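You operate a simulated robot arm through the tools that you are given. There is no shell and no other tool. Be economical: measure what you need, move in short steps, check, and stop when the job is done.

The job below is to be done with a simulated robot arm. You get a single attempt, and the scene is never put back.

JOB
Turn the tension knob 28 to 2. Then put the long orange tube on the right end of the wooden bench away on the top of the green stand. Then take the blue brush and put it on the top of the green stand. Then put one of the grey bobbins from the left half of the wooden bench on the top of the grey bench. Then take the red brush on the right end of the wooden bench and put it away on the left half of the wooden bench. Then fetch the clear bag and stand it on the top of the low brown box left of the aisle. Then fetch the red cone tube and stand it on the top of the tall steel table. Then lift the wire guide 22 open. Do these in the order given. Set down upright: long orange tube, blue brush, clear bag, red cone tube.

It is judged by the outcome, as a careful person would: the job done as asked, and still so three seconds after it is handed in. It fails if anything else is knocked over, pushed out of place, dropped, spilled or broken.

ROBOT AND FRAMES
A 6-joint arm with a two-finger parallel gripper on a trunk, on a base that drives. Base frame: it is fixed to the floor where the robot stands at the start and does not move with it; the origin is under the middle of the robot, x ahead of it, y to its left, z up. Readings come in m, degrees, newtons and seconds.
With the tool pointing down near the work surface it reaches from about 0.3 to 0.68 m from the robot's upright axis, wherever it stands. Its first joint turns from -166.0 to 166.0 degrees. Places, roughly: blue brush (6x4x5 cm) [-2.2, 6, 0.9]; clear bag (14x14x26 cm) [-1.6, 5.5, 1]; grey bobbin (5x5x17 cm) [-2.1, 6, 1]; left half of the wooden bench [-2.4, 6.2, 0.9]; long orange tube (7x7x21 cm) [-1.3, 5.1, 1]; red brush (12x5x6 cm) [-1.5, 5.7, 0.9]; red cone tube (7x7x18 cm) [-1, 5.5, 1]; tension knob 28 [0.4, 0, 0.6]; top of the green stand [-1.5, 1.7, 0.8]; top of the grey bench [-3.5, 6.9, 0.9]; top of the low brown box left of the aisle [-4.2, 3.9, 0.4]; top of the tall steel table [-4.5, 7.7, 0.9]; wire guide 22 [-1, 1.3, 1.1]. Payload 1.57 kg.
The tool frame sits at the grasp point between the pads (the TCP): z along the fingers, y along the line on which they close. The tips reach 0.03 m beyond it. The gripper opens to 0.11 m. The fingers are 0.024 m wide and 0.012 m thick; the gripper's body (0.048 by 0.112 m) begins 0.078 m behind the TCP.
Orientation is told as [roll, pitch, yaw] about the base's x, y, z axes, in that order, counted from this pose: with the fingers straight down and closing along the base's y, the tool's x points along the base's -x, its y along +y and its z along -z.

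CONTROLS
- The arm moves only by the tool play_rows. Its arguments are lists of equal length, an entry for each row: "offset": the shift along the tool's x, y, z in mm, a list of three; "delta_rot": the turn, a rotation vector about the tool's x, y, z in degrees, a list of three; "gripper": the opening, from 0 (shut) to 1 (fully open). In form: {"offset": [[tx, ty, tz], ...], "delta_rot": [[rx, ry, rz], ...], "gripper": [gripper, ...]}. A call has 1 to 8 rows; each row shifts and turns the commanded pose from where the row before left it, along the tool's axes as they then stand. Rows are played at 5 a second. More than 0.05 m and 8.6 degrees between two rows, or a gripper value outside its range, and nothing of the call is played. Where a pose cannot be reached the arm comes as near as it can. A force on the tool above 40 N (or 10 N above the force at the start of the call, whichever is more), or a blocked arm, ends the call early, and 0.2 s more pass. The fingers move at their own pace (about 0.108 m/s each) and stop on an object; they squeeze with about 37 N. The grip force told is the motor's: it shows also when the fingers shut on nothing. Time passes only in rows, and 0.2 s behind the last, so rows that do not move let the fingers close. The reply holds the time, the measured pose of the TCP, the force on the tool along the base axes, the opening and the grip force, in the units named above and with some noise, with the torque about the TCP (base axes, N m) and any sound that the robot's microphone picked up.
- Cameras (640 x 400 px; columns grow to the right, rows downward): "scene" is now at [0.0388, 0.1104, 1.5403]; the picture's right is [-0.56, -0.83, 0.00], its down [-0.77, 0.52, -0.37] and it looks along [0.31, -0.21, -0.93] (base axes); focal length 271 px, centre (320, 200). "wrist" rides on the gripper at [0.07, 0.016, -0.141] in the tool frame; the picture's right is [-0.23, 0.97, 0.00], its down [-0.86, -0.20, -0.48] and it looks along [-0.47, -0.11, 0.88] (tool axes); focal length 222 px, centre (320, 200).
- grab_frame(camera): a new picture of that camera. No time passes.
- slide_trunk(by): slides the trunk up (or, below 0, down) by that many m; the arm and the scene camera ride with it, the base frame stays. It gives what a move gives, with no picture.
- steer(legs): drives the robot by 1 to 6 legs, each [ahead, left, turn to the left] in m, m and degrees, along the robot's own axes; the way and the turn of a leg run together, so that a leg with both is an arc; at most 1.5 m and 180 degrees a leg. The arm and the cameras ride along, it lands a little off, and it stops where it bumps. It gives what a move gives.
- aim_head(pan, tilt): turns the head with the scene camera to pan (to the left, within 120 degrees either way) and tilt (down, from -29 to 69), counted from straight ahead of the robot. It gives what a move gives.
- locate(camera, pixels): for up to 12 pixels [column, row] of the newest picture of that camera ("zoom" is the newest enlarged one), the place [x, y, z] in the base frame of the surface seen there, good to about 0.002 m, but the place of the scene camera against the robot may be out by one fixed shift of up to 0.018 m in any direction. No time passes.
- enlarge(camera, box): a new picture of the part [left, top, right, bottom] of that camera's present view, enlarged. No time passes.
- sign_off(): hands the job in; it is judged then, once.

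Go step by step. Measure first, check grasps and placings, and put right what went wrong. The budget is 138 turns and 150 pictures, counting those below and the enlarged ones. Unless the task says otherwise, let go and move clear before handing in, and close with one line.

The tools are called after "Emit:" by a JSON object that holds its "op" and its "data". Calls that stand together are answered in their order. play_rows: Moves the arm, as the interface text tells. Its arguments: {"type":"object","properties":{"offset":{"type":"array","items":{"type":"array","items":{"type":"number"}}},"delta_rot":{"type":"array","items":{"type":"array","items":{"type":"number"}}},"gripper":{"type":"array","items":{"type":"number"}}},"required":["offset","delta_rot","gripper"]} The other tools are called the same way: slide_trunk (by) slides the trunk up or down; steer (legs) drives the base; aim_head (pan, tilt) turns the head that bears the scene camera; grab_frame (camera) takes a picture; locate (camera, pixels) gives the place of the surface under pixels of a picture; enlarge (camera, box) takes an enlarged picture of a part of a camera's view; sign_off () hands the job in.

At the start:

```text
time: 0.0
tool_pos: [0.3966, 0.0369, 0.7687]
ee_rot: [0.0, 0.0, 0.0]
force: [0.1, 0.5, 0.9]
ft_torque: [0.04, -0.04, 0.01]
grip_width: 0.1101
grasp_force: 0.1
trunk travel left (down, up): [-0.15, 0.44]
robot x, y, heading: [-0.0036, -0.0029, -0.0]
head pan, tilt: [-34.4, 68.1]
```

scene: 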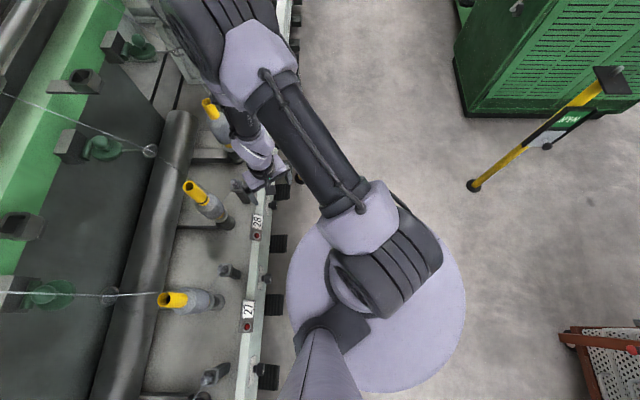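
wrist: 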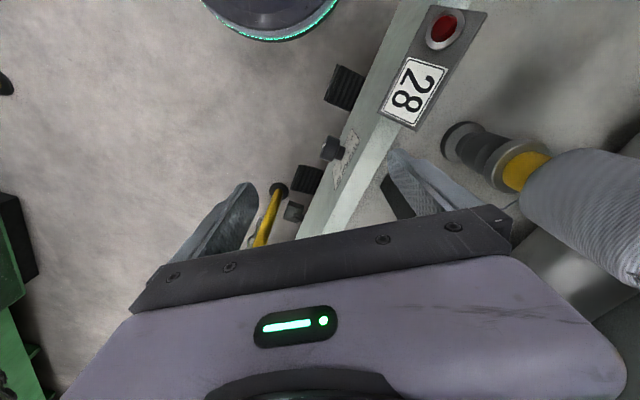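

The wrist picture shows label 28 at (412,90) with knob-like parts on the rail's side near (335,148) and (345,90). I'll enlarge to see the knob and its scale.

Emit:
{"op": "enlarge", "data": {"camera": "wrist", "box": [240, 40, 440, 240]}}

Emit:
{"op": "enlarge", "data": {"camera": "scene", "box": [180, 140, 320, 340]}}

Emit:
{"op": "locate", "data": {"camera": "wrist", "pixels": [[345, 88], [330, 148], [345, 145], [308, 178], [294, 211], [347, 150], [380, 130], [330, 200]]}}

```text
2.00 times, centred on (340, 140) of wrist
```

zoom: 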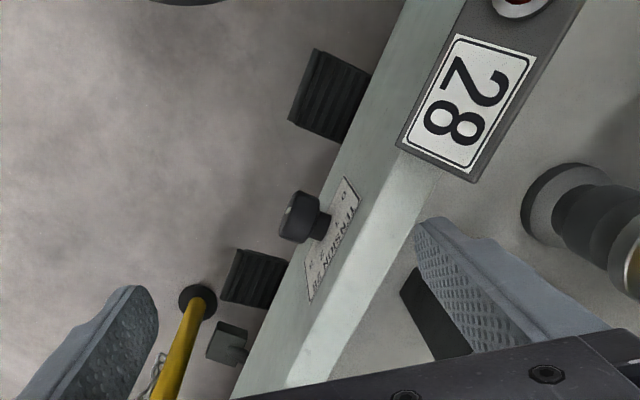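

```text
2.00 times, centred on (250, 240) of scene
```

zoom: 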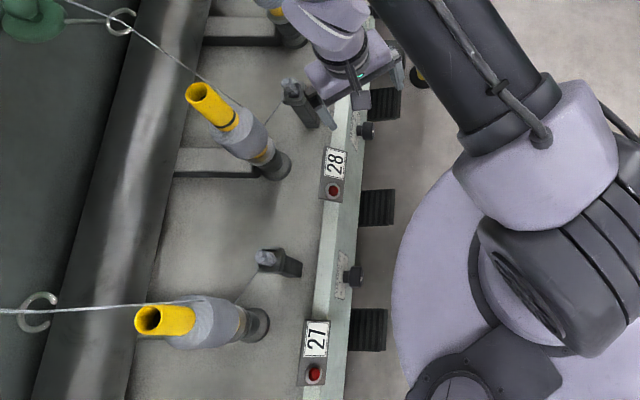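

```text
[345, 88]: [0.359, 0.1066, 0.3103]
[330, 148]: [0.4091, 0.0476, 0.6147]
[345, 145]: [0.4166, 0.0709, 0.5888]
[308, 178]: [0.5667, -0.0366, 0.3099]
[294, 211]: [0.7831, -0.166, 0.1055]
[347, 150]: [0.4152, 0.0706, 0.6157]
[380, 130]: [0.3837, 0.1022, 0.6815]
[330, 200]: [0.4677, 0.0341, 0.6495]
```

The knob stands out sideways from the rail face at about [0.41,0.05,0.61] over a plate. I'll measure the rail's direction and the face.

Emit:
{"op": "locate", "data": {"camera": "zoom", "pixels": [[355, 150], [334, 340], [350, 190], [342, 270], [352, 275], [366, 130], [340, 280], [362, 120], [330, 350], [320, 290]]}}

Emit:
{"op": "locate", "data": {"camera": "wrist", "pixels": [[335, 140], [328, 155], [350, 135], [340, 170], [345, 160], [352, 160], [336, 185], [325, 148], [335, 150], [340, 148], [337, 180], [360, 60]]}}

```text
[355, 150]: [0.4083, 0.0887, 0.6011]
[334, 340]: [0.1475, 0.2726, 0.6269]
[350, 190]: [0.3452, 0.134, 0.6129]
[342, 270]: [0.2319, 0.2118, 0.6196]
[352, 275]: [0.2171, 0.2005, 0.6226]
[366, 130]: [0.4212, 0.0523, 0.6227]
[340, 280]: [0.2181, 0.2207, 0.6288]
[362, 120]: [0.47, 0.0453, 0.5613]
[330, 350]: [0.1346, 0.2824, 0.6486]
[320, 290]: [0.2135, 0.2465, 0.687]
```

```text
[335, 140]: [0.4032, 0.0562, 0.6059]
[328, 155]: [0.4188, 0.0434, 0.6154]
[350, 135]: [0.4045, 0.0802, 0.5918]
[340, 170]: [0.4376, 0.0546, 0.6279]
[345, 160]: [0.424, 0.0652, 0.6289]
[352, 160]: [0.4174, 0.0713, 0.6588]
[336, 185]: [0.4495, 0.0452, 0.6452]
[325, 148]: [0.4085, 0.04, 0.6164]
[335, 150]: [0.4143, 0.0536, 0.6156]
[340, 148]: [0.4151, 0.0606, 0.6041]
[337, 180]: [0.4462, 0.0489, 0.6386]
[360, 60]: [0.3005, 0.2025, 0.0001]
```

The rail runs along about [0.82,-0.57], so I must face it with heading about 55° and stand further back. I'll check the free floor in the aisle (post at 475,185, cabinet edge 460,110).

Emit:
{"op": "grab_frame", "data": {"camera": "scene"}}

Emit:
{"op": "locate", "data": {"camera": "scene", "pixels": [[474, 187], [465, 118], [600, 75], [450, 60], [580, 330], [630, 310], [600, 395], [290, 180], [400, 100], [280, 240], [548, 145], [550, 230]]}}

Emit:
{"op": "aim_head", "data": {"pan": -60, "tilt": 30}}

Emit:
{"op": "grab_frame", "data": {"camera": "scene"}}

```text
145 pictures are left
```

scene: 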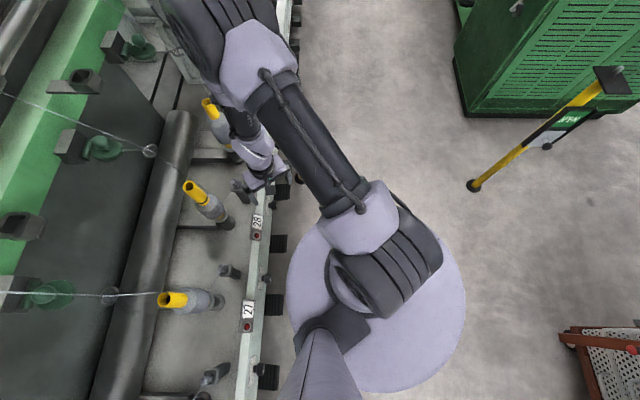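

```text
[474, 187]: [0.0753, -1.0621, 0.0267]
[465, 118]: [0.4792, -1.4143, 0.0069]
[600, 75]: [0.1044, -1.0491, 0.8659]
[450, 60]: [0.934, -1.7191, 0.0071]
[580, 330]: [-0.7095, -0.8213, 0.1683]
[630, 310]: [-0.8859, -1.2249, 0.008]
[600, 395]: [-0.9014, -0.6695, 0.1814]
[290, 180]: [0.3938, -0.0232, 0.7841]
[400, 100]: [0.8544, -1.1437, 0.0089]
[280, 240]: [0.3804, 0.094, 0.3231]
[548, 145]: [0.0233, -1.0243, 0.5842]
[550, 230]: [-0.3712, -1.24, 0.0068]
```

```text
time: 1.0
tool_pos: [0.3955, 0.0374, 0.7691]
ee_rot: [-0.1, 0.0, 0.0]
force: [0.3, -0.5, 0.3]
ft_torque: [0.01, -0.01, -0.01]
grip_width: 0.1099
grasp_force: 0.1
trunk travel left (down, up): [-0.15, 0.44]
robot x, y, heading: [-0.0004, -0.0024, -0.1]
head pan, tilt: [-60.0, 30.0]
```

```text
144 pictures are left
```

scene: 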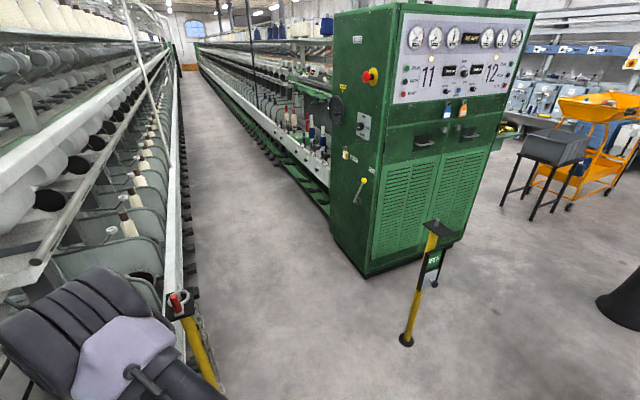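

Aisle is clear: post at [0.08,-1.06], cabinet beyond. I'll back off the rail, shift, then turn 55° left to face knob 28 from ~0.55 m.

Emit:
{"op": "steer", "data": {"legs": [[-0.2, -0.29, 0], [0.29, -0.12, 0], [0, 0, 55]]}}

Emit:
{"op": "aim_head", "data": {"pan": 0, "tilt": 55}}

Emit:
{"op": "grab_frame", "data": {"camera": "scene"}}

```text
time: 7.5
tool_pos: [0.268, -0.0722, 0.7685]
ee_rot: [0.0, 0.0, 55.8]
force: [0.1, 0.0, 1.0]
ft_torque: [0.02, 0.01, -0.01]
grip_width: 0.1101
grasp_force: 0.1
trunk travel left (down, up): [-0.15, 0.44]
robot x, y, heading: [0.077, -0.4212, 56.0]
head pan, tilt: [-60.0, 30.0]
```

```text
time: 8.8
tool_pos: [0.2684, -0.0731, 0.7681]
ee_rot: [0.0, 0.0, 55.8]
force: [0.5, -0.2, -0.1]
ft_torque: [0.0, -0.01, 0.01]
grip_width: 0.1101
grasp_force: 0.1
trunk travel left (down, up): [-0.15, 0.44]
robot x, y, heading: [0.0727, -0.4211, 55.8]
head pan, tilt: [0.0, 55.0]
```

```text
143 pictures are left
```

scene: 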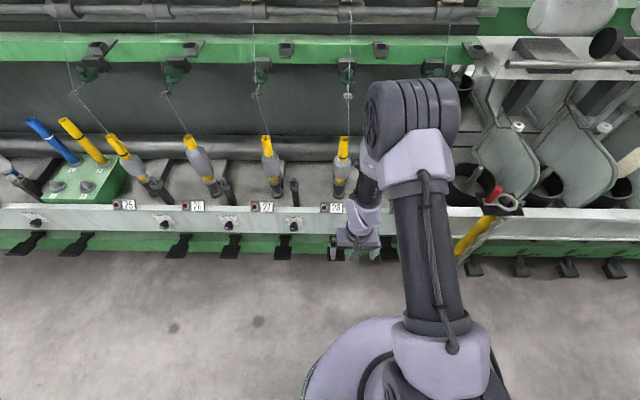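

I now face the rail, knob ~0.17 m ahead of the TCP. I'll tip the tool to horizontal to face the knob and look with the wrist camera.

Emit:
{"op": "play_rows", "data": {"offset": [[0, 0, 10], [0, 0, 10], [0, 0, 10], [5, 0, 10], [10, 0, 10], [10, 0, 5], [10, 0, 0], [10, 0, 0]], "delta_rot": [[0, -8.5, 0], [0, -8.5, 0], [0, -8.5, 0], [0, -8.5, 0], [0, -8.5, 0], [0, -8.5, 0], [0, -8.5, 0], [0, -8.5, 0]], "gripper": [1, 1, 1, 1, 1, 1, 1, 1]}}

Emit:
{"op": "play_rows", "data": {"offset": [[15, 0, 0], [15, 0, 0], [15, 0, 0]], "delta_rot": [[0, -8.5, 0], [0, -8.5, 0], [0, -5, 0]], "gripper": [1, 1, 1]}}

Emit:
{"op": "grab_frame", "data": {"camera": "wrist"}}

```text
time: 10.8
tool_pos: [0.2837, -0.0189, 0.7434]
ee_rot: [11.5, -76.5, 44.7]
force: [0.3, 0.2, 0.2]
ft_torque: [-0.05, 0.05, -0.01]
grip_width: 0.1101
grasp_force: 0.0
trunk travel left (down, up): [-0.15, 0.44]
robot x, y, heading: [0.0763, -0.42, 56.0]
head pan, tilt: [0.0, 55.0]
stopped in row 8: the arm was blocked; the commanded pose is now the measured one
```

```text
time: 11.6
tool_pos: [0.2766, -0.0006, 0.6892]
ee_rot: [162.7, -81.3, -107.1]
force: [0.7, -1.1, 0.6]
ft_torque: [0.02, -0.03, 0.01]
grip_width: 0.1096
grasp_force: 0.0
out of reach, approached as far as the arm can: row 2, 3
trunk travel left (down, up): [-0.15, 0.44]
robot x, y, heading: [0.0726, -0.4224, 56.2]
head pan, tilt: [0.0, 55.0]
```

```text
142 pictures are left
```

wrist: 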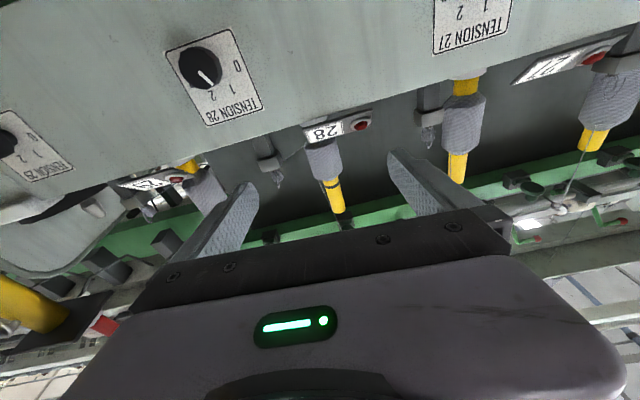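

The knob plate "TENSION 28" is visible (200,68) upside down with labels 0,1,2. I'll enlarge it.

Emit:
{"op": "enlarge", "data": {"camera": "wrist", "box": [160, 20, 270, 130]}}

Emit:
{"op": "locate", "data": {"camera": "wrist", "pixels": [[200, 68], [190, 65], [215, 78], [170, 52], [230, 32], [207, 124], [260, 105], [238, 66], [211, 95], [231, 87]]}}

```text
3.64 times, centred on (215, 75) of wrist
```

zoom: 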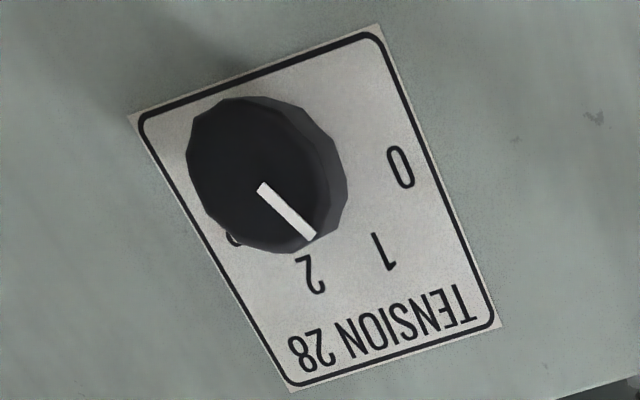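

```text
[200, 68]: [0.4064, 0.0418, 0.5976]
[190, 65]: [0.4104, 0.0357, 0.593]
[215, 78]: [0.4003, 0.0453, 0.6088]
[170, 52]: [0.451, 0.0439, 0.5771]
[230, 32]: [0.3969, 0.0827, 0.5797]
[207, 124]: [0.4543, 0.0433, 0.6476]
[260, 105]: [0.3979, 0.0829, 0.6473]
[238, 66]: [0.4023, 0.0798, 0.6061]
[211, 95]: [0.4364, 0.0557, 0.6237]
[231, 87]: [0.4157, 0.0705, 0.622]
```

The pointer is about 18–25° left of vertical (near 1); labels sit at about ∓70°, ∓25°, so 2 is at +25° (clockwise). I'll lower the trunk 0.09 m, level the tool and shift right in front of the knob.

Emit:
{"op": "slide_trunk", "data": {"by": -0.09}}

Emit:
{"op": "play_rows", "data": {"offset": [[0, -20, 0], [0, -20, 0], [0, -20, 0], [0, -23, 0], [0, 0, 0]], "delta_rot": [[0, 4.1, 0], [0, 4.2, 0], [0, 0, 0], [0, 0, 0], [0, 0, 0]], "gripper": [0.6, 0.6, 0.6, 0.6, 0.6]}}

Emit:
{"op": "grab_frame", "data": {"camera": "wrist"}}

```text
time: 12.8
tool_pos: [0.2772, 0.0012, 0.6006]
ee_rot: [162.4, -81.3, -106.9]
force: [-0.8, 0.3, 0.7]
ft_torque: [-0.04, 0.0, -0.02]
grip_width: 0.1102
grasp_force: 0.0
trunk travel left (down, up): [-0.06, 0.53]
robot x, y, heading: [0.0759, -0.4173, 55.5]
head pan, tilt: [0.0, 55.0]
```

```text
time: 14.0
tool_pos: [0.347, -0.0433, 0.5977]
ee_rot: [90.2, -87.5, -34.6]
force: [0.4, 0.1, -0.4]
ft_torque: [-0.02, 0.0, 0.01]
grip_width: 0.066
grasp_force: 0.1
trunk travel left (down, up): [-0.06, 0.53]
robot x, y, heading: [0.0792, -0.4225, 55.6]
head pan, tilt: [0.0, 55.0]
```

```text
140 pictures are left
```

wrist: 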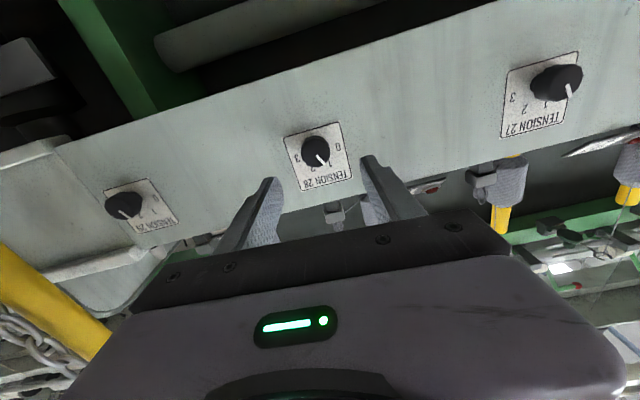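

Emit:
{"op": "enlarge", "data": {"camera": "wrist", "box": [270, 110, 370, 210]}}

Emit:
{"op": "locate", "data": {"camera": "wrist", "pixels": [[315, 152], [311, 148], [326, 167], [284, 137], [340, 122], [301, 190], [351, 180], [338, 144], [298, 158], [313, 167]]}}

```text
4.00 times, centred on (320, 160) of wrist
```

zoom: 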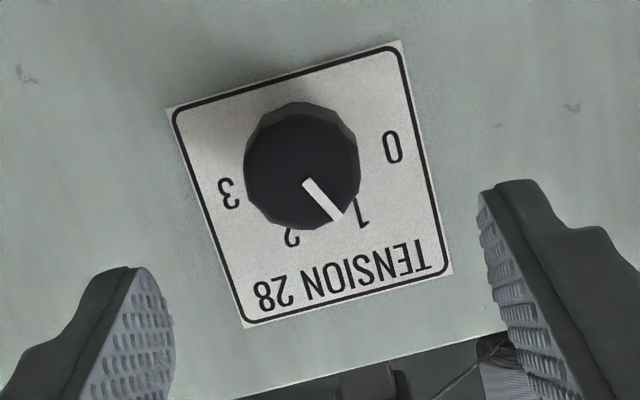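

```text
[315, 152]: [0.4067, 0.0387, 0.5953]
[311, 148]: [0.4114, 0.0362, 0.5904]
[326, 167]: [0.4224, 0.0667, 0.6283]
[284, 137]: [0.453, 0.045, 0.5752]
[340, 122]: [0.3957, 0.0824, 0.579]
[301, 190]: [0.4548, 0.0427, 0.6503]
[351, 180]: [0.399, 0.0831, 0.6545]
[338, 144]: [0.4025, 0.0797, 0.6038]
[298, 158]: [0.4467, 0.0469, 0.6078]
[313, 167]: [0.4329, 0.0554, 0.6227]
```

Pointer measures ~22° left (at "1"); the knob axis lies within 2 mm of the tool axis, 0.10 m ahead. I'll pre-roll −24°, advance 88 mm and check before closing.

Emit:
{"op": "play_rows", "data": {"offset": [[0, -1, 0], [0, 0, 0], [0, 0, 0], [0, 0, 25], [0, 0, 25], [0, 0, 20], [0, 0, 18], [0, 0, 0]], "delta_rot": [[0, 0, -8], [0, 0, -8], [0, 0, -8], [0, 0, 0], [0, 0, 0], [0, 0, 0], [0, 0, 0], [0, 0, 0]], "gripper": [0.6, 0.6, 0.6, 0.6, 0.6, 0.6, 0.6, 0.6]}}

Emit:
{"op": "grab_frame", "data": {"camera": "wrist"}}

```text
time: 15.8
tool_pos: [0.3971, 0.0287, 0.5955]
ee_rot: [-90.1, -68.5, 145.9]
force: [-0.8, -0.6, -0.1]
ft_torque: [0.03, 0.03, 0.02]
grip_width: 0.0658
grasp_force: 0.0
trunk travel left (down, up): [-0.06, 0.53]
robot x, y, heading: [0.0769, -0.421, 55.7]
head pan, tilt: [0.0, 55.0]
```

```text
138 pictures are left
```

wrist: 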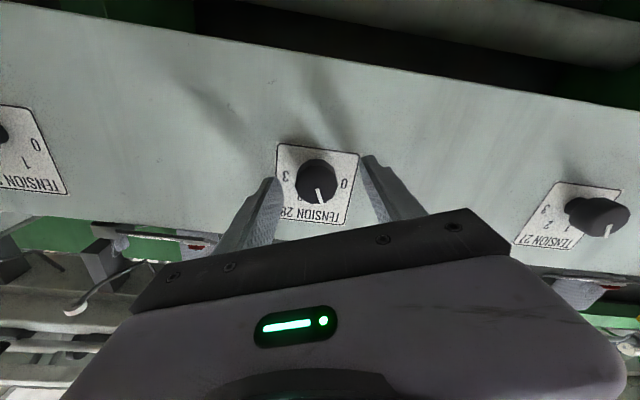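

TCP is 10 mm short of the knob's front, centred. Closing slowly.

Emit:
{"op": "play_rows", "data": {"offset": [[0, 0, 0], [0, 0, 0], [0, 0, 0]], "delta_rot": [[0, 0, 0], [0, 0, 0], [0, 0, 0]], "gripper": [0.1, 0.1, 0.1]}}

Emit:
{"op": "play_rows", "data": {"offset": [[0, 0, 0], [0, 0, 0], [0, 0, 0], [0, 0, 0], [0, 0, 0], [0, 0, 0], [0, 0, 0]], "delta_rot": [[0, 0, 8], [0, 0, 8], [0, 0, 8], [0, 0, 8], [0, 0, 8], [0, 0, 7], [0, 0, 0]], "gripper": [0.1, 0.1, 0.1, 0.1, 0.1, 0.1, 0.1]}}

Emit:
{"op": "enlarge", "data": {"camera": "wrist", "box": [250, 110, 390, 230]}}

```text
time: 16.6
tool_pos: [0.4009, 0.0267, 0.596]
ee_rot: [-90.2, -68.6, 145.8]
force: [25.3, -13.2, 14.2]
ft_torque: [0.21, -0.06, -1.05]
grip_width: 0.0333
grasp_force: 40.6
trunk travel left (down, up): [-0.06, 0.53]
robot x, y, heading: [0.0805, -0.4188, 56.0]
head pan, tilt: [0.0, 55.0]
```

```text
time: 17.4
tool_pos: [0.4004, 0.0258, 0.5964]
ee_rot: [-93.9, -87.5, 149.4]
force: [2.4, -3.3, 1.7]
ft_torque: [-0.06, 0.02, -0.71]
grip_width: 0.0331
grasp_force: 40.8
trunk travel left (down, up): [-0.06, 0.53]
robot x, y, heading: [0.0758, -0.4227, 55.4]
head pan, tilt: [0.0, 55.0]
stopped in row 3: the force on the tool passed its limit at 43 N (the readings are from after the stop); the commanded pose is now the measured one
```

```text
3.33 times, centred on (320, 170) of wrist
```

zoom: 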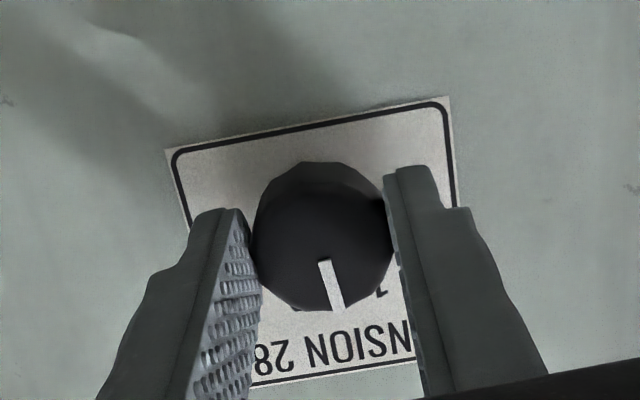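

It turned with the gripper about 20°. Continue in smaller steps.

Emit:
{"op": "play_rows", "data": {"offset": [[0, 0, 0], [0, 0, 0], [0, 0, 0], [0, 0, 0], [0, 0, 0], [0, 0, 0]], "delta_rot": [[0, 0, 5], [0, 0, 5], [0, 0, 5], [0, 0, 5], [0, 0, 5], [0, 0, 0]], "gripper": [0.1, 0.1, 0.1, 0.1, 0.1, 0.1]}}

Emit:
{"op": "enlarge", "data": {"camera": "wrist", "box": [250, 110, 390, 230]}}

```text
time: 18.8
tool_pos: [0.4007, 0.0276, 0.5959]
ee_rot: [90.4, -67.4, -35.1]
force: [6.2, -10.5, 3.5]
ft_torque: [0.1, -0.04, -0.37]
grip_width: 0.0332
grasp_force: 40.9
trunk travel left (down, up): [-0.06, 0.53]
robot x, y, heading: [0.0778, -0.4205, 55.8]
head pan, tilt: [0.0, 55.0]
```

```text
3.33 times, centred on (320, 170) of wrist
```

zoom: 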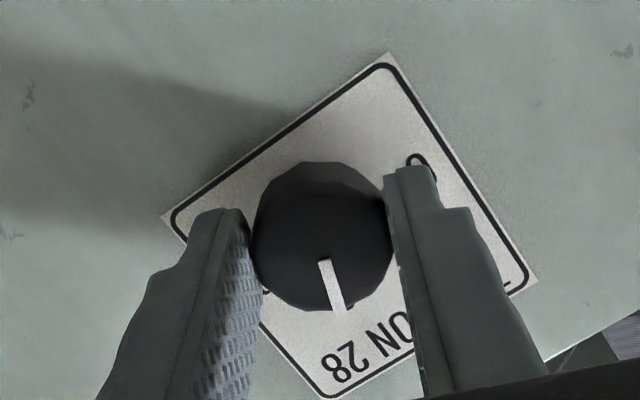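

Rolled 44° in all. I'll open, back off and read the pointer.

Emit:
{"op": "play_rows", "data": {"offset": [[0, 0, 0], [0, 0, 0], [0, 0, -25], [0, 0, -25], [0, 0, -25], [0, 0, 0]], "delta_rot": [[0, 0, 0], [0, 0, 0], [0, 0, 0], [0, 0, 0], [0, 0, 0], [0, 0, 0]], "gripper": [0.6, 0.6, 0.6, 0.6, 0.6, 0.6]}}

Emit:
{"op": "enlarge", "data": {"camera": "wrist", "box": [270, 100, 370, 200]}}

```text
time: 20.1
tool_pos: [0.3587, -0.0325, 0.5958]
ee_rot: [90.4, -67.5, -34.9]
force: [-0.2, 0.2, -0.5]
ft_torque: [0.01, 0.01, 0.02]
grip_width: 0.0662
grasp_force: 0.0
trunk travel left (down, up): [-0.06, 0.53]
robot x, y, heading: [0.0747, -0.4199, 55.5]
head pan, tilt: [0.0, 55.0]
```

```text
4.00 times, centred on (320, 150) of wrist
```

zoom: 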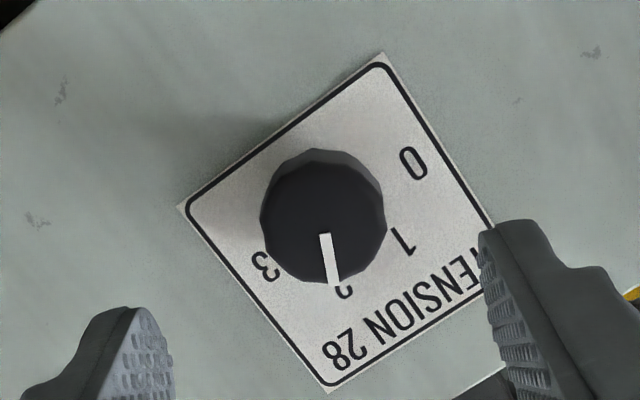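

Pointer now ~25° right of vertical. I'll put the camera on the knob's axis (roll back, up 70 mm) to check without parallax.

Emit:
{"op": "play_rows", "data": {"offset": [[0, 0, 0], [0, 0, 0], [0, 0, 0], [-25, 0, 0], [-25, 0, 0], [-22, -15, 0], [0, 0, 0]], "delta_rot": [[0, 0, -7.5], [0, 0, -7.5], [0, 0, -7.5], [0, 0, 0], [0, 0, 0], [0, 0, 0], [0, 0, 0]], "gripper": [0.6, 0.6, 0.6, 0.6, 0.6, 0.6, 0.6]}}

Emit:
{"op": "enlarge", "data": {"camera": "wrist", "box": [260, 30, 380, 130]}}

```text
time: 21.8
tool_pos: [0.3733, -0.0396, 0.6685]
ee_rot: [-130.1, -90.0, -174.3]
force: [0.6, 0.6, 0.2]
ft_torque: [0.02, 0.01, 0.03]
grip_width: 0.0659
grasp_force: 0.0
out of reach, approached as far as the arm can: row 6
trunk travel left (down, up): [-0.06, 0.53]
robot x, y, heading: [0.0769, -0.4208, 55.6]
head pan, tilt: [0.0, 55.0]
```

```text
4.00 times, centred on (320, 80) of wrist
```

zoom: 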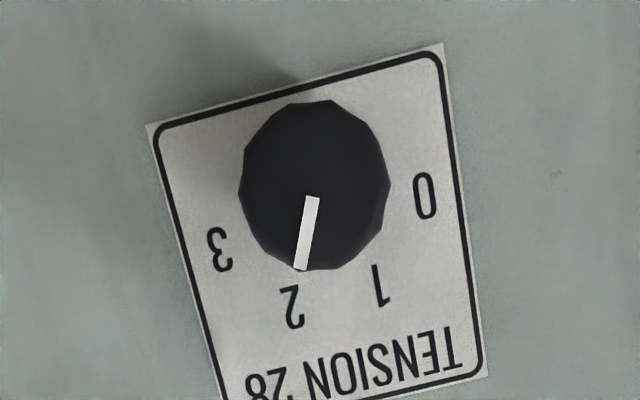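

The pointer aims straight at "2" (line through (312,197)-(299,270) meets the 2 at (291,307)). Knob done. I'll back away, return the tool to pointing down, and look to the left along the aisle.

Emit:
{"op": "steer", "data": {"legs": [[-0.15, 0, 0]]}}

Emit:
{"op": "play_rows", "data": {"offset": [[0, 0, -5], [0, 0, -5], [-5, 0, -5], [-5, 0, -5], [-5, 0, -5], [-5, 0, 0], [-5, 0, 0], [0, 0, 0]], "delta_rot": [[0, 8.5, 0], [0, 8.5, 0], [0, 8.5, 0], [0, 8.5, 0], [0, 8.5, 0], [0, 8.5, 0], [0, 8.5, 0], [0, 8.5, 0]], "gripper": [0.6, 0.6, 0.6, 0.6, 0.6, 0.6, 0.6, 0.6]}}

Emit:
{"op": "aim_head", "data": {"pan": 75, "tilt": 15}}

Emit:
{"op": "grab_frame", "data": {"camera": "scene"}}

```text
time: 23.1
tool_pos: [0.289, -0.1605, 0.6702]
ee_rot: [-144.0, -89.9, -160.1]
force: [-0.2, 0.5, 0.0]
ft_torque: [0.03, -0.03, 0.01]
grip_width: 0.0661
grasp_force: 0.0
trunk travel left (down, up): [-0.06, 0.53]
robot x, y, heading: [-0.005, -0.5395, 56.1]
head pan, tilt: [0.0, 55.0]
```

```text
time: 24.9
tool_pos: [0.2846, -0.1676, 0.6982]
ee_rot: [-0.2, -22.0, 56.0]
force: [0.1, 0.3, 0.5]
ft_torque: [0.0, -0.01, 0.01]
grip_width: 0.0658
grasp_force: 0.0
trunk travel left (down, up): [-0.06, 0.53]
robot x, y, heading: [-0.0057, -0.5455, 55.7]
head pan, tilt: [0.0, 55.0]
```

```text
time: 26.4
tool_pos: [0.2847, -0.1682, 0.6966]
ee_rot: [0.0, -22.1, 55.8]
force: [0.6, 0.4, 0.7]
ft_torque: [0.0, 0.01, 0.02]
grip_width: 0.0662
grasp_force: 0.0
trunk travel left (down, up): [-0.06, 0.53]
robot x, y, heading: [-0.0072, -0.5437, 56.0]
head pan, tilt: [75.0, 15.0]
```

```text
133 pictures are left
```

scene: 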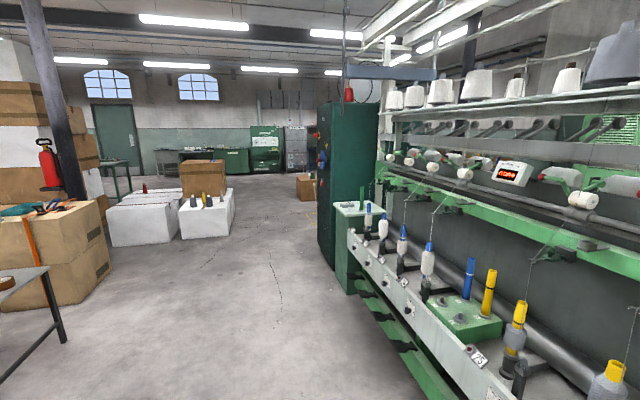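

The machine ends at a green cabinet (335,180), with the green stand at (358,215). I'll locate floor landmarks for the route.

Emit:
{"op": "locate", "data": {"camera": "scene", "pixels": [[332, 268], [318, 246], [343, 292], [358, 210], [340, 203], [232, 234], [180, 238], [300, 200], [110, 250], [100, 300], [270, 220], [62, 340]]}}

Emit:
{"op": "locate", "data": {"camera": "scene", "pixels": [[250, 172], [230, 172], [440, 380], [260, 200], [390, 330], [280, 160], [170, 205], [210, 215], [205, 170], [375, 205], [205, 180], [160, 175]]}}

```text
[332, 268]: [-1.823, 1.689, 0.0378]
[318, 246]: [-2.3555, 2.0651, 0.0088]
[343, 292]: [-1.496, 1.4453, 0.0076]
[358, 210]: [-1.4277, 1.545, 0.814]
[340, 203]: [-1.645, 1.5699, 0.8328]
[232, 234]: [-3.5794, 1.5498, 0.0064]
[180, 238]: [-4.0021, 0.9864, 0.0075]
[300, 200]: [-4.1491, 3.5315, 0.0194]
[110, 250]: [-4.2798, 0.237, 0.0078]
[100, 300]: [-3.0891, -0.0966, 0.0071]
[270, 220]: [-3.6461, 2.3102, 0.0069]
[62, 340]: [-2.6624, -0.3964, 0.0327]
```

```text
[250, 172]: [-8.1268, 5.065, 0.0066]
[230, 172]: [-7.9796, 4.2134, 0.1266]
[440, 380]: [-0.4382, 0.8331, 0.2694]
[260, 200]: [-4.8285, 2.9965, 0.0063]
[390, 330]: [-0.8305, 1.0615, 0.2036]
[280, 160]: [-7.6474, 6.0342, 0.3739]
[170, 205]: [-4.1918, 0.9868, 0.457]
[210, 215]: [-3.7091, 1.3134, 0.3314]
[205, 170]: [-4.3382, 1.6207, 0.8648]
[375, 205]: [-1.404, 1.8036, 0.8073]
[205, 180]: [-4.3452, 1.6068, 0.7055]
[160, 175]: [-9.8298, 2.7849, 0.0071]
```

The aisle between stand/cabinet (n≈0.33) and the white boxes is ~1.1 m wide. I'll turn along it, drive 3.5 m keeping toward the middle, and look right.

Emit:
{"op": "steer", "data": {"legs": [[0, 0, 89.2], [1.5, -0.1, 0], [1.5, -0.1, 0], [0.5, 0, 0]]}}

Emit:
{"op": "aim_head", "data": {"pan": -60, "tilt": 20}}

Emit:
{"op": "grab_frame", "data": {"camera": "scene"}}

```text
refused: leg 2 is longer than a leg can be; nothing moved
```

```text
time: 28.6
tool_pos: [0.2835, -0.1689, 0.6967]
ee_rot: [0.0, -22.1, 55.8]
force: [0.0, 0.0, 0.5]
ft_torque: [0.03, 0.0, 0.03]
grip_width: 0.0659
grasp_force: 0.1
trunk travel left (down, up): [-0.06, 0.53]
robot x, y, heading: [-0.0109, -0.5442, 56.1]
head pan, tilt: [-60.0, 20.0]
```

```text
132 pictures are left
```

scene: 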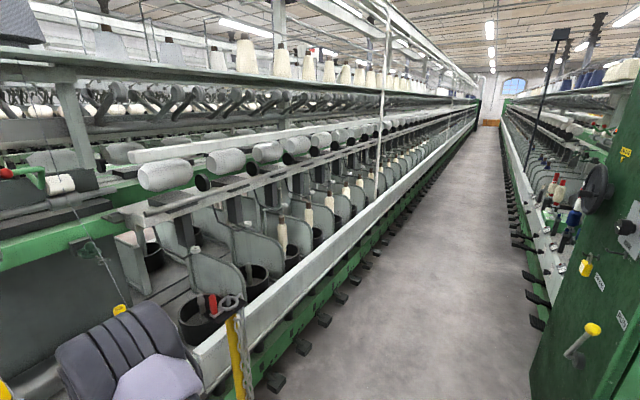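

The first leg was over-long and refused; I'll split it a bit shorter.

Emit:
{"op": "steer", "data": {"legs": [[0, 0, 89.2], [1.4, -0.1, 0], [1.4, -0.1, 0], [0.7, 0, 0]]}}

Emit:
{"op": "aim_head", "data": {"pan": -60, "tilt": 15}}

Emit:
{"op": "grab_frame", "data": {"camera": "scene"}}

```text
time: 49.5
tool_pos: [-3.1619, 1.926, 0.6965]
ee_rot: [0.0, -22.0, 145.2]
force: [-1.6, 0.9, -1.0]
ft_torque: [-0.02, 0.03, -0.02]
grip_width: 0.066
grasp_force: 0.1
trunk travel left (down, up): [-0.06, 0.53]
robot x, y, heading: [-2.7856, 1.6325, 145.5]
head pan, tilt: [-60.0, 20.0]
```

```text
time: 50.1
tool_pos: [-3.1608, 1.9259, 0.6965]
ee_rot: [0.1, -22.0, 145.2]
force: [0.7, 0.1, -0.3]
ft_torque: [0.0, 0.0, 0.02]
grip_width: 0.066
grasp_force: 0.0
trunk travel left (down, up): [-0.06, 0.53]
robot x, y, heading: [-2.7876, 1.6315, 145.4]
head pan, tilt: [-60.0, 15.0]
```

```text
131 pictures are left
```

scene: 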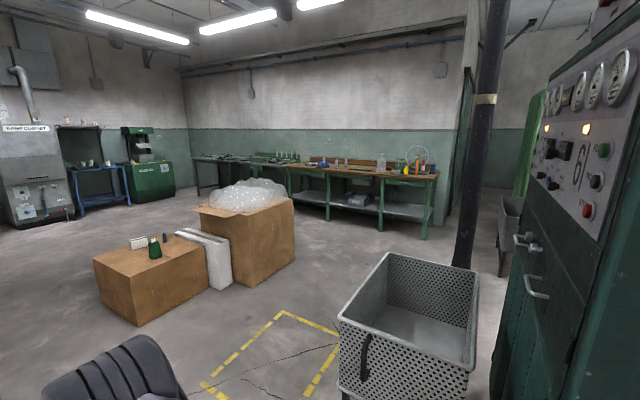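

The wooden bench is ahead along the back wall (290–440,170); obstacles: perforated trolley (410,320), pillar (470,200), cartons. I'll locate them.

Emit:
{"op": "locate", "data": {"camera": "scene", "pixels": [[340, 318], [385, 255], [478, 285], [465, 262], [235, 285], [295, 255], [328, 222], [424, 240], [370, 212], [405, 176], [300, 167], [437, 178]]}}

Emit:
{"op": "locate", "data": {"camera": "scene", "pixels": [[150, 320], [205, 285], [272, 200], [220, 198], [140, 240], [160, 190], [80, 195], [125, 205], [230, 165], [395, 395], [310, 320], [280, 313]]}}

Emit:
{"op": "enlarge", "data": {"camera": "scene", "box": [190, 130, 450, 240]}}

```text
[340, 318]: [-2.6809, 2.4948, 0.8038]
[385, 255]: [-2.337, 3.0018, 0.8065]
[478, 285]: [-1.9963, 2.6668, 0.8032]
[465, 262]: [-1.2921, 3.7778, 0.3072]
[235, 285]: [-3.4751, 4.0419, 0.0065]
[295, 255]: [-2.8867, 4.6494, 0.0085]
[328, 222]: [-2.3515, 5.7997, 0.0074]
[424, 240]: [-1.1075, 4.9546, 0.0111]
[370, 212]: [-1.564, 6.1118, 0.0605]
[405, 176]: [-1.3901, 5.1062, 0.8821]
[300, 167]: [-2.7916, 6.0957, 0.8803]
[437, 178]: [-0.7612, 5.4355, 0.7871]
```

```text
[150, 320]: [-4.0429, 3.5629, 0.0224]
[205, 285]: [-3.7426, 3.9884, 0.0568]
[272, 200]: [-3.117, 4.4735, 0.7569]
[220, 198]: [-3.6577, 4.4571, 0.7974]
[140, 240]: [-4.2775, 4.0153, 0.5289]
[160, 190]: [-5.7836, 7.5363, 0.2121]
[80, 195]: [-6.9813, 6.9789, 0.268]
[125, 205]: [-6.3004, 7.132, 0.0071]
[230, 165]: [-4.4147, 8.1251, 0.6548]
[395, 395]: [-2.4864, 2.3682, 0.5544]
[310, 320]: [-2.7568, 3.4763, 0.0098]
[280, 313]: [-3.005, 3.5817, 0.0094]
```

```text
2.46 times, centred on (320, 185) of scene
```

zoom: 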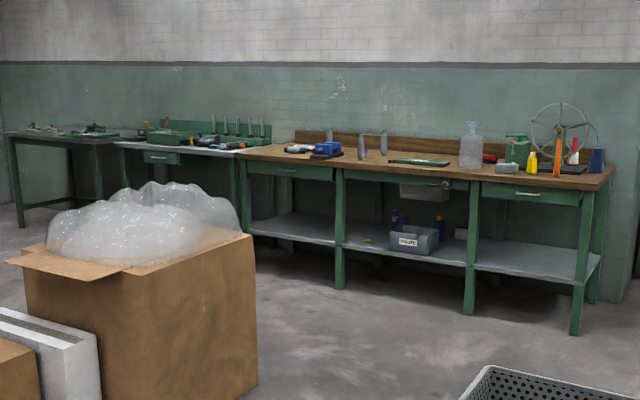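

Trolley top corners [-2.68,2.49], [-2.34,3.0]; carton corner [-3.48,4.04]; bench front edge along [-2.79,6.10]→[-1.39,5.11] at z 0.88. I'll raise the trunk and weave between them to the bench's right end.

Emit:
{"op": "slide_trunk", "data": {"by": 0.3}}

Emit:
{"op": "steer", "data": {"legs": [[0, 0, -28.8], [1.03, 0, 0], [0, 0, -51], [1.21, 0, 0], [0, 0, -25], [1.38, 0, 0]]}}

Emit:
{"op": "aim_head", "data": {"pan": 15, "tilt": 40}}

Emit:
{"op": "grab_frame", "data": {"camera": "scene"}}

```text
time: 53.1
tool_pos: [-3.1626, 1.9265, 0.9959]
ee_rot: [0.0, -22.1, 145.1]
force: [0.3, -0.3, 0.9]
ft_torque: [0.04, 0.02, 0.01]
grip_width: 0.066
grasp_force: 0.0
trunk travel left (down, up): [-0.36, 0.23]
robot x, y, heading: [-2.7907, 1.6337, 145.3]
head pan, tilt: [-60.0, 15.0]
```

```text
time: 75.8
tool_pos: [-1.3863, 4.9023, 0.9965]
ee_rot: [0.0, -22.0, 42.2]
force: [0.2, 0.5, -0.1]
ft_torque: [0.02, 0.0, 0.02]
grip_width: 0.066
grasp_force: 0.0
trunk travel left (down, up): [-0.36, 0.23]
robot x, y, heading: [-1.7562, 4.6045, 42.1]
head pan, tilt: [-60.0, 15.0]
```

```text
time: 77.2
tool_pos: [-1.3874, 4.9024, 0.9962]
ee_rot: [0.0, -21.9, 42.3]
force: [0.1, 0.2, 0.2]
ft_torque: [-0.05, -0.05, 0.01]
grip_width: 0.066
grasp_force: 0.1
trunk travel left (down, up): [-0.36, 0.23]
robot x, y, heading: [-1.7589, 4.6035, 42.5]
head pan, tilt: [15.0, 40.0]
```

```text
129 pictures are left
```

scene: 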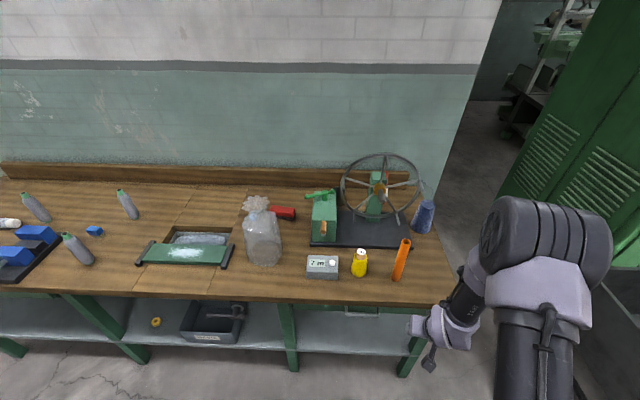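

Everything is in view: orange tube (401,260), bag (262,235), red brush (283,213), blue brush perhaps (95,231), bobbins (35,207),(127,203),(77,248). I'll measure.

Emit:
{"op": "enlarge", "data": {"camera": "scene", "box": [240, 140, 460, 300]}}

Emit:
{"op": "locate", "data": {"camera": "scene", "pixels": [[404, 243], [400, 262], [396, 278], [359, 255], [360, 273], [322, 265], [265, 240], [283, 213], [95, 230], [448, 280], [300, 290], [412, 285]]}}

Emit:
{"op": "enlarge", "data": {"camera": "scene", "box": [0, 160, 240, 300]}}

```text
2.50 times, centred on (350, 220) of scene
```

zoom: 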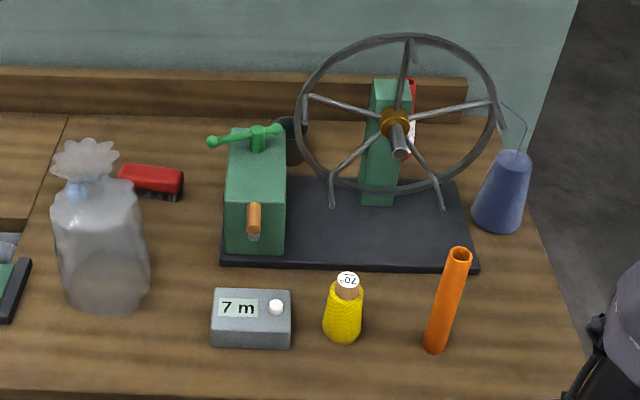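

```text
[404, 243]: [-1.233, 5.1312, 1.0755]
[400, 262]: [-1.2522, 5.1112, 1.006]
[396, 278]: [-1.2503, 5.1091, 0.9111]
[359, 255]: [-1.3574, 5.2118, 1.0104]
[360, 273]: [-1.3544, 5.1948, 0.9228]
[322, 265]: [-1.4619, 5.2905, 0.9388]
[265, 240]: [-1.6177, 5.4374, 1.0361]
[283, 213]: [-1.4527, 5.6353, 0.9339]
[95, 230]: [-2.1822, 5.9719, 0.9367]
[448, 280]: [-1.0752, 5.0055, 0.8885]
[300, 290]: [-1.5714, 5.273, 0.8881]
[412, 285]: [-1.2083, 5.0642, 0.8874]
```

```text
2.67 times, centred on (120, 230) of scene
```

zoom: 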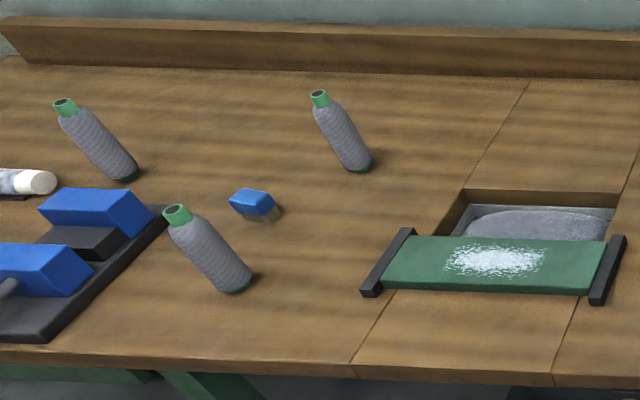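

Orange tube axis ≈ [-1.247,5.115], top z≈1.09. I'll raise the trunk 0.2, drive 0.2 ahead, and make the tool vertical.

Emit:
{"op": "slide_trunk", "data": {"by": 0.2}}

Emit:
{"op": "steer", "data": {"legs": [[0.2, 0, 0]]}}

Emit:
{"op": "play_rows", "data": {"offset": [[0, 0, 0], [0, 0, 0], [0, 0, 0], [0, 0, 0]], "delta_rot": [[0, 7.3, 0], [0, 7.3, 0], [0, 7.3, 0], [0, 0, 0]], "gripper": [0.8, 0.8, 0.8, 0.8]}}

Emit:
{"op": "grab_frame", "data": {"camera": "wrist"}}

Emit:
{"op": "grab_frame", "data": {"camera": "scene"}}

```text
time: 79.4
tool_pos: [-1.3865, 4.9012, 1.1975]
ee_rot: [0.0, -22.0, 42.2]
force: [-0.3, -0.2, 0.8]
ft_torque: [-0.01, 0.02, -0.03]
grip_width: 0.0658
grasp_force: 0.0
trunk travel left (down, up): [-0.56, 0.03]
robot x, y, heading: [-1.7583, 4.607, 42.1]
head pan, tilt: [15.0, 40.0]
```

```text
time: 81.0
tool_pos: [-1.2358, 5.0375, 1.1979]
ee_rot: [0.0, -22.0, 42.0]
force: [-0.1, 0.7, -0.5]
ft_torque: [0.03, 0.01, 0.01]
grip_width: 0.0656
grasp_force: 0.0
trunk travel left (down, up): [-0.56, 0.03]
robot x, y, heading: [-1.6071, 4.7437, 42.2]
head pan, tilt: [15.0, 40.0]
```

```text
time: 82.0
tool_pos: [-1.2367, 5.0377, 1.1975]
ee_rot: [-0.1, -0.1, 41.9]
force: [0.0, 0.7, 0.0]
ft_torque: [-0.03, 0.02, 0.01]
grip_width: 0.0882
grasp_force: 0.1
trunk travel left (down, up): [-0.56, 0.03]
robot x, y, heading: [-1.6049, 4.7444, 42.3]
head pan, tilt: [15.0, 40.0]
```

```text
126 pictures are left
```

wrist: 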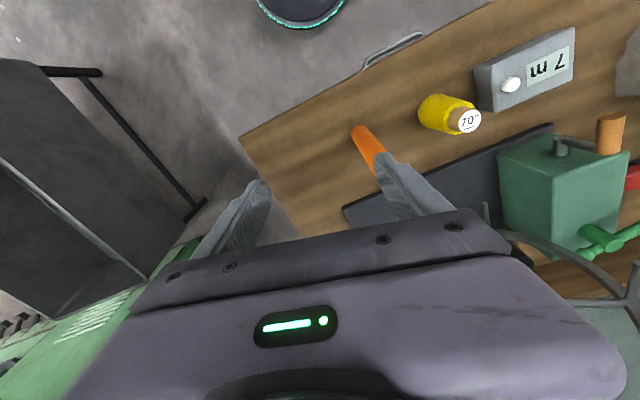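

```text
125 pictures are left
```

scene: 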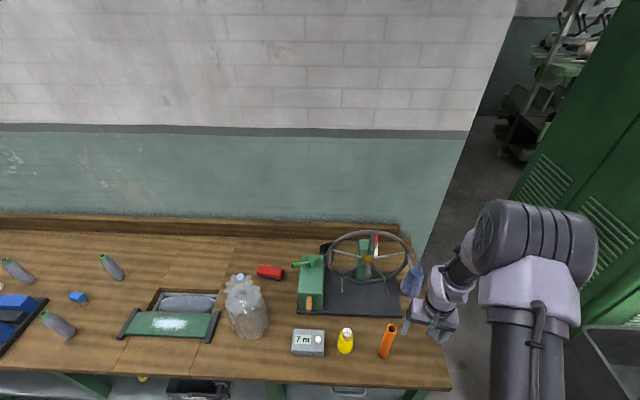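

I'll locate the tube in the wrist view (no fixed shift there) and the scene view.

Emit:
{"op": "locate", "data": {"camera": "wrist", "pixels": [[359, 134], [363, 142], [369, 152], [374, 160], [354, 135], [376, 165], [365, 152], [373, 146]]}}

Emit:
{"op": "locate", "data": {"camera": "scene", "pixels": [[391, 328], [388, 340], [384, 354], [346, 330], [392, 324]]}}

Emit:
{"op": "enlarge", "data": {"camera": "scene", "box": [330, 300, 430, 380]}}

```text
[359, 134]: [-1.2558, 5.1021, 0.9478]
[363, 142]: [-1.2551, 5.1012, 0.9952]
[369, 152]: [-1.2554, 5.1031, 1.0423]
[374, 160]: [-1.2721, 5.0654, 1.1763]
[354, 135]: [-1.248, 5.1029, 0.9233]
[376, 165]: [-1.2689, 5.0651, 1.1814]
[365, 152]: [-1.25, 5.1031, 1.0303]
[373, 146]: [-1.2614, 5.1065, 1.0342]
```

```text
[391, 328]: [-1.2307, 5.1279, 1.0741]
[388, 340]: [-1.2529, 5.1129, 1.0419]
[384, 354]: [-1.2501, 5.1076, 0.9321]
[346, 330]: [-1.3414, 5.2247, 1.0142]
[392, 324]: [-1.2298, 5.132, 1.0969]
```

```text
5.00 times, centred on (380, 340) of scene
```

zoom: 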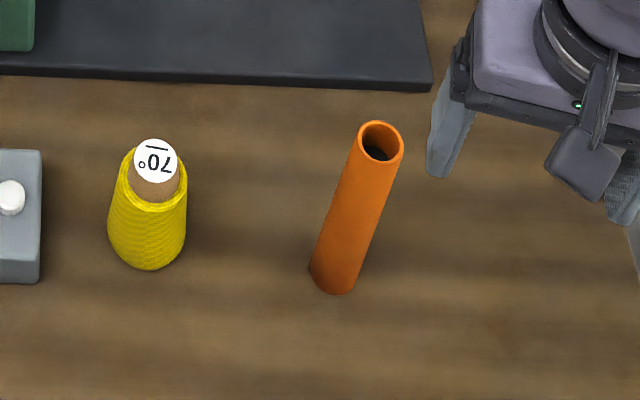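

Tube axis ≈ [-1.248,5.116] (⌀≈3 cm). Move above it, descend to z 1.055 and check before closing.

Emit:
{"op": "play_rows", "data": {"offset": [[-22, 33, 0], [-22, 32, 0], [0, 0, 30], [0, 0, 30], [0, 0, 30], [0, 0, 30], [0, 0, 22], [0, 0, 0]], "delta_rot": [[0, 0, 0], [0, 0, 0], [0, 0, 0], [0, 0, 0], [0, 0, 0], [0, 0, 0], [0, 0, 0], [0, 0, 0]], "gripper": [0.8, 0.8, 0.8, 0.8, 0.8, 0.8, 0.8, 0.8]}}

Emit:
{"op": "enlarge", "data": {"camera": "scene", "box": [330, 270, 450, 380]}}

Emit:
{"op": "grab_frame", "data": {"camera": "wrist"}}

```text
time: 83.8
tool_pos: [-1.2462, 5.1174, 1.0548]
ee_rot: [0.0, -0.3, 42.0]
force: [0.2, 0.4, 0.2]
ft_torque: [-0.01, 0.01, 0.02]
grip_width: 0.0879
grasp_force: 0.1
trunk travel left (down, up): [-0.56, 0.03]
robot x, y, heading: [-1.6116, 4.7437, 42.3]
head pan, tilt: [15.0, 40.0]
```

```text
3.64 times, centred on (390, 325) of scene
```

zoom: 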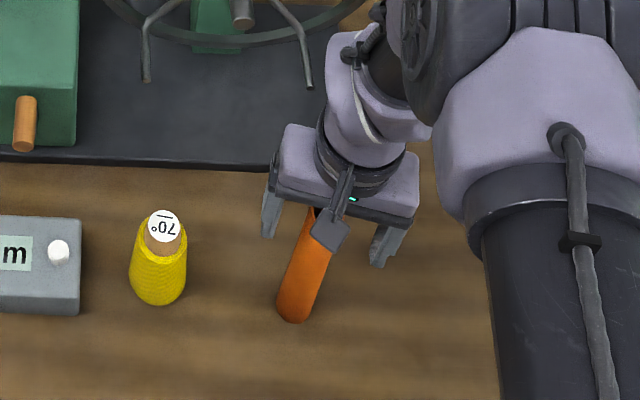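

```text
122 pictures are left
```

wrist: 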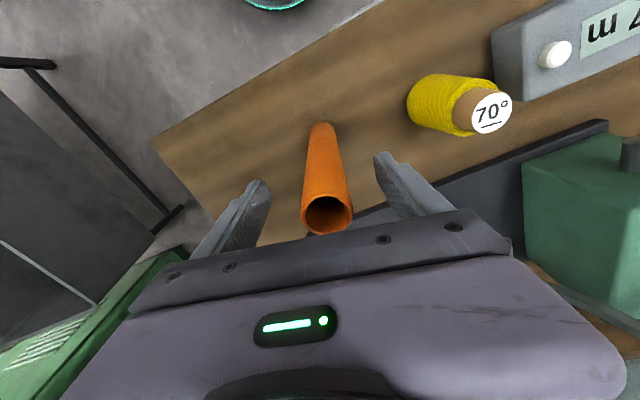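

The tube stands between the fingers. Close and lift.

Emit:
{"op": "play_rows", "data": {"offset": [[0, 0, 0], [0, 0, 0], [0, 0, 0], [0, 0, 0], [0, 0, -30], [0, 0, -40], [0, 0, -40], [0, 0, 0]], "delta_rot": [[0, 0, 0], [0, 0, 0], [0, 0, 0], [0, 0, 0], [0, 0, 0], [0, 0, 0], [0, 0, 0], [0, 0, 0]], "gripper": [0.15, 0.1, 0.1, 0.1, 0.1, 0.1, 0.1, 0.1]}}

Emit:
{"op": "grab_frame", "data": {"camera": "wrist"}}

```text
time: 85.6
tool_pos: [-1.2462, 5.118, 1.164]
ee_rot: [0.0, -0.1, 42.0]
force: [0.4, 0.2, -1.0]
ft_torque: [-0.04, 0.01, -0.01]
grip_width: 0.0304
grasp_force: 36.9
trunk travel left (down, up): [-0.56, 0.03]
robot x, y, heading: [-1.6084, 4.7441, 42.2]
head pan, tilt: [15.0, 40.0]
```

```text
121 pictures are left
```

wrist: 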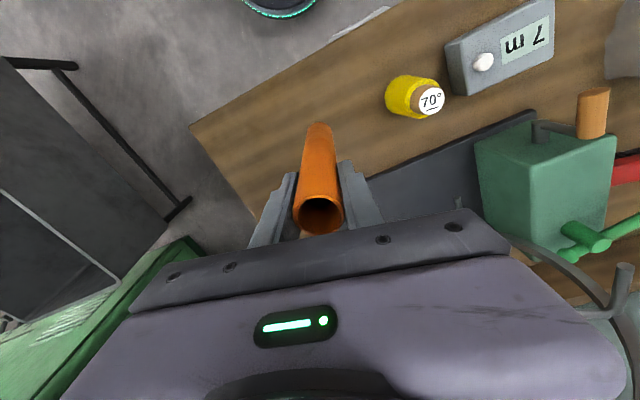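

Tube held (width 0.030). I'll retrace the route in reverse to the aisle in front of the green stand.

Emit:
{"op": "steer", "data": {"legs": [[-1.5, 0, 0], [0, 0, 23.7], [-1.3, 0, 0], [0, 0, 50.7], [-1.03, 0, 0], [-1.042, -0.205, 0]]}}

Emit:
{"op": "steer", "data": {"legs": [[0, 0, -61.8]]}}

Emit:
{"op": "aim_head", "data": {"pan": 0, "tilt": 45}}

Emit:
{"op": "grab_frame", "data": {"camera": "scene"}}

```text
time: 112.7
tool_pos: [-2.3519, 1.2183, 1.1634]
ee_rot: [0.0, -0.1, 117.5]
force: [-0.2, -0.4, -0.7]
ft_torque: [-0.03, 0.02, -0.01]
grip_width: 0.0301
grasp_force: 36.9
trunk travel left (down, up): [-0.56, 0.03]
robot x, y, heading: [-2.0771, 0.7712, 117.7]
head pan, tilt: [15.0, 40.0]
```

```text
time: 115.9
tool_pos: [-1.8143, 1.2234, 1.164]
ee_rot: [-0.1, -0.1, 55.3]
force: [-0.1, -0.2, 0.1]
ft_torque: [0.03, 0.02, -0.02]
grip_width: 0.0303
grasp_force: 37.3
trunk travel left (down, up): [-0.56, 0.03]
robot x, y, heading: [-2.0766, 0.7791, 55.5]
head pan, tilt: [15.0, 40.0]
```

```text
time: 116.6
tool_pos: [-1.8141, 1.2235, 1.1638]
ee_rot: [-0.2, -0.1, 55.2]
force: [0.3, -0.2, -0.5]
ft_torque: [-0.02, -0.03, 0.0]
grip_width: 0.0301
grasp_force: 37.1
trunk travel left (down, up): [-0.56, 0.03]
robot x, y, heading: [-2.0775, 0.7771, 55.6]
head pan, tilt: [0.0, 45.0]
```

```text
120 pictures are left
```

scene: 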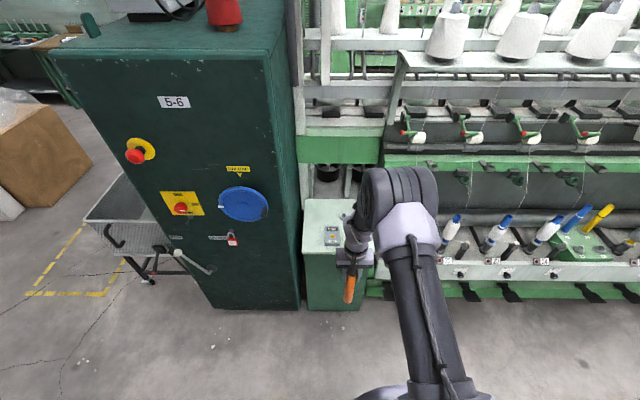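

The green stand top is at (330,225), with a small grey item at (331,236). Measure it.

Emit:
{"op": "enlarge", "data": {"camera": "scene", "box": [290, 150, 390, 310]}}

Emit:
{"op": "locate", "data": {"camera": "scene", "pixels": [[307, 250], [312, 203], [331, 210], [345, 203], [325, 228], [337, 244], [325, 244], [338, 228], [355, 252], [320, 220], [365, 248], [310, 230]]}}

```text
2.50 times, centred on (340, 230) of scene
```

zoom: 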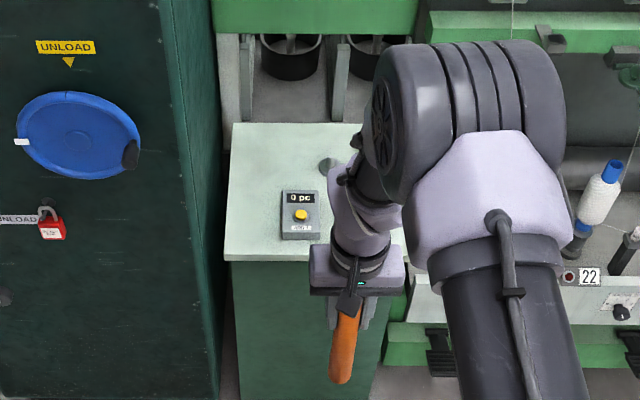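

```text
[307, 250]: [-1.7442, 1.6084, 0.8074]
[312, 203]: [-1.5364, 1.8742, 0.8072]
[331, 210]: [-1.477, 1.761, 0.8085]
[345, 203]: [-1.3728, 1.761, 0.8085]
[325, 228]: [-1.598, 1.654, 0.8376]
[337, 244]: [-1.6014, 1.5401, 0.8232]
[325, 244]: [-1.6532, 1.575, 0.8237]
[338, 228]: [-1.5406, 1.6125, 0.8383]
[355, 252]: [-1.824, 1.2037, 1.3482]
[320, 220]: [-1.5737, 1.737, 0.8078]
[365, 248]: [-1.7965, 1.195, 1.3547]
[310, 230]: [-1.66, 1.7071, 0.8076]
```

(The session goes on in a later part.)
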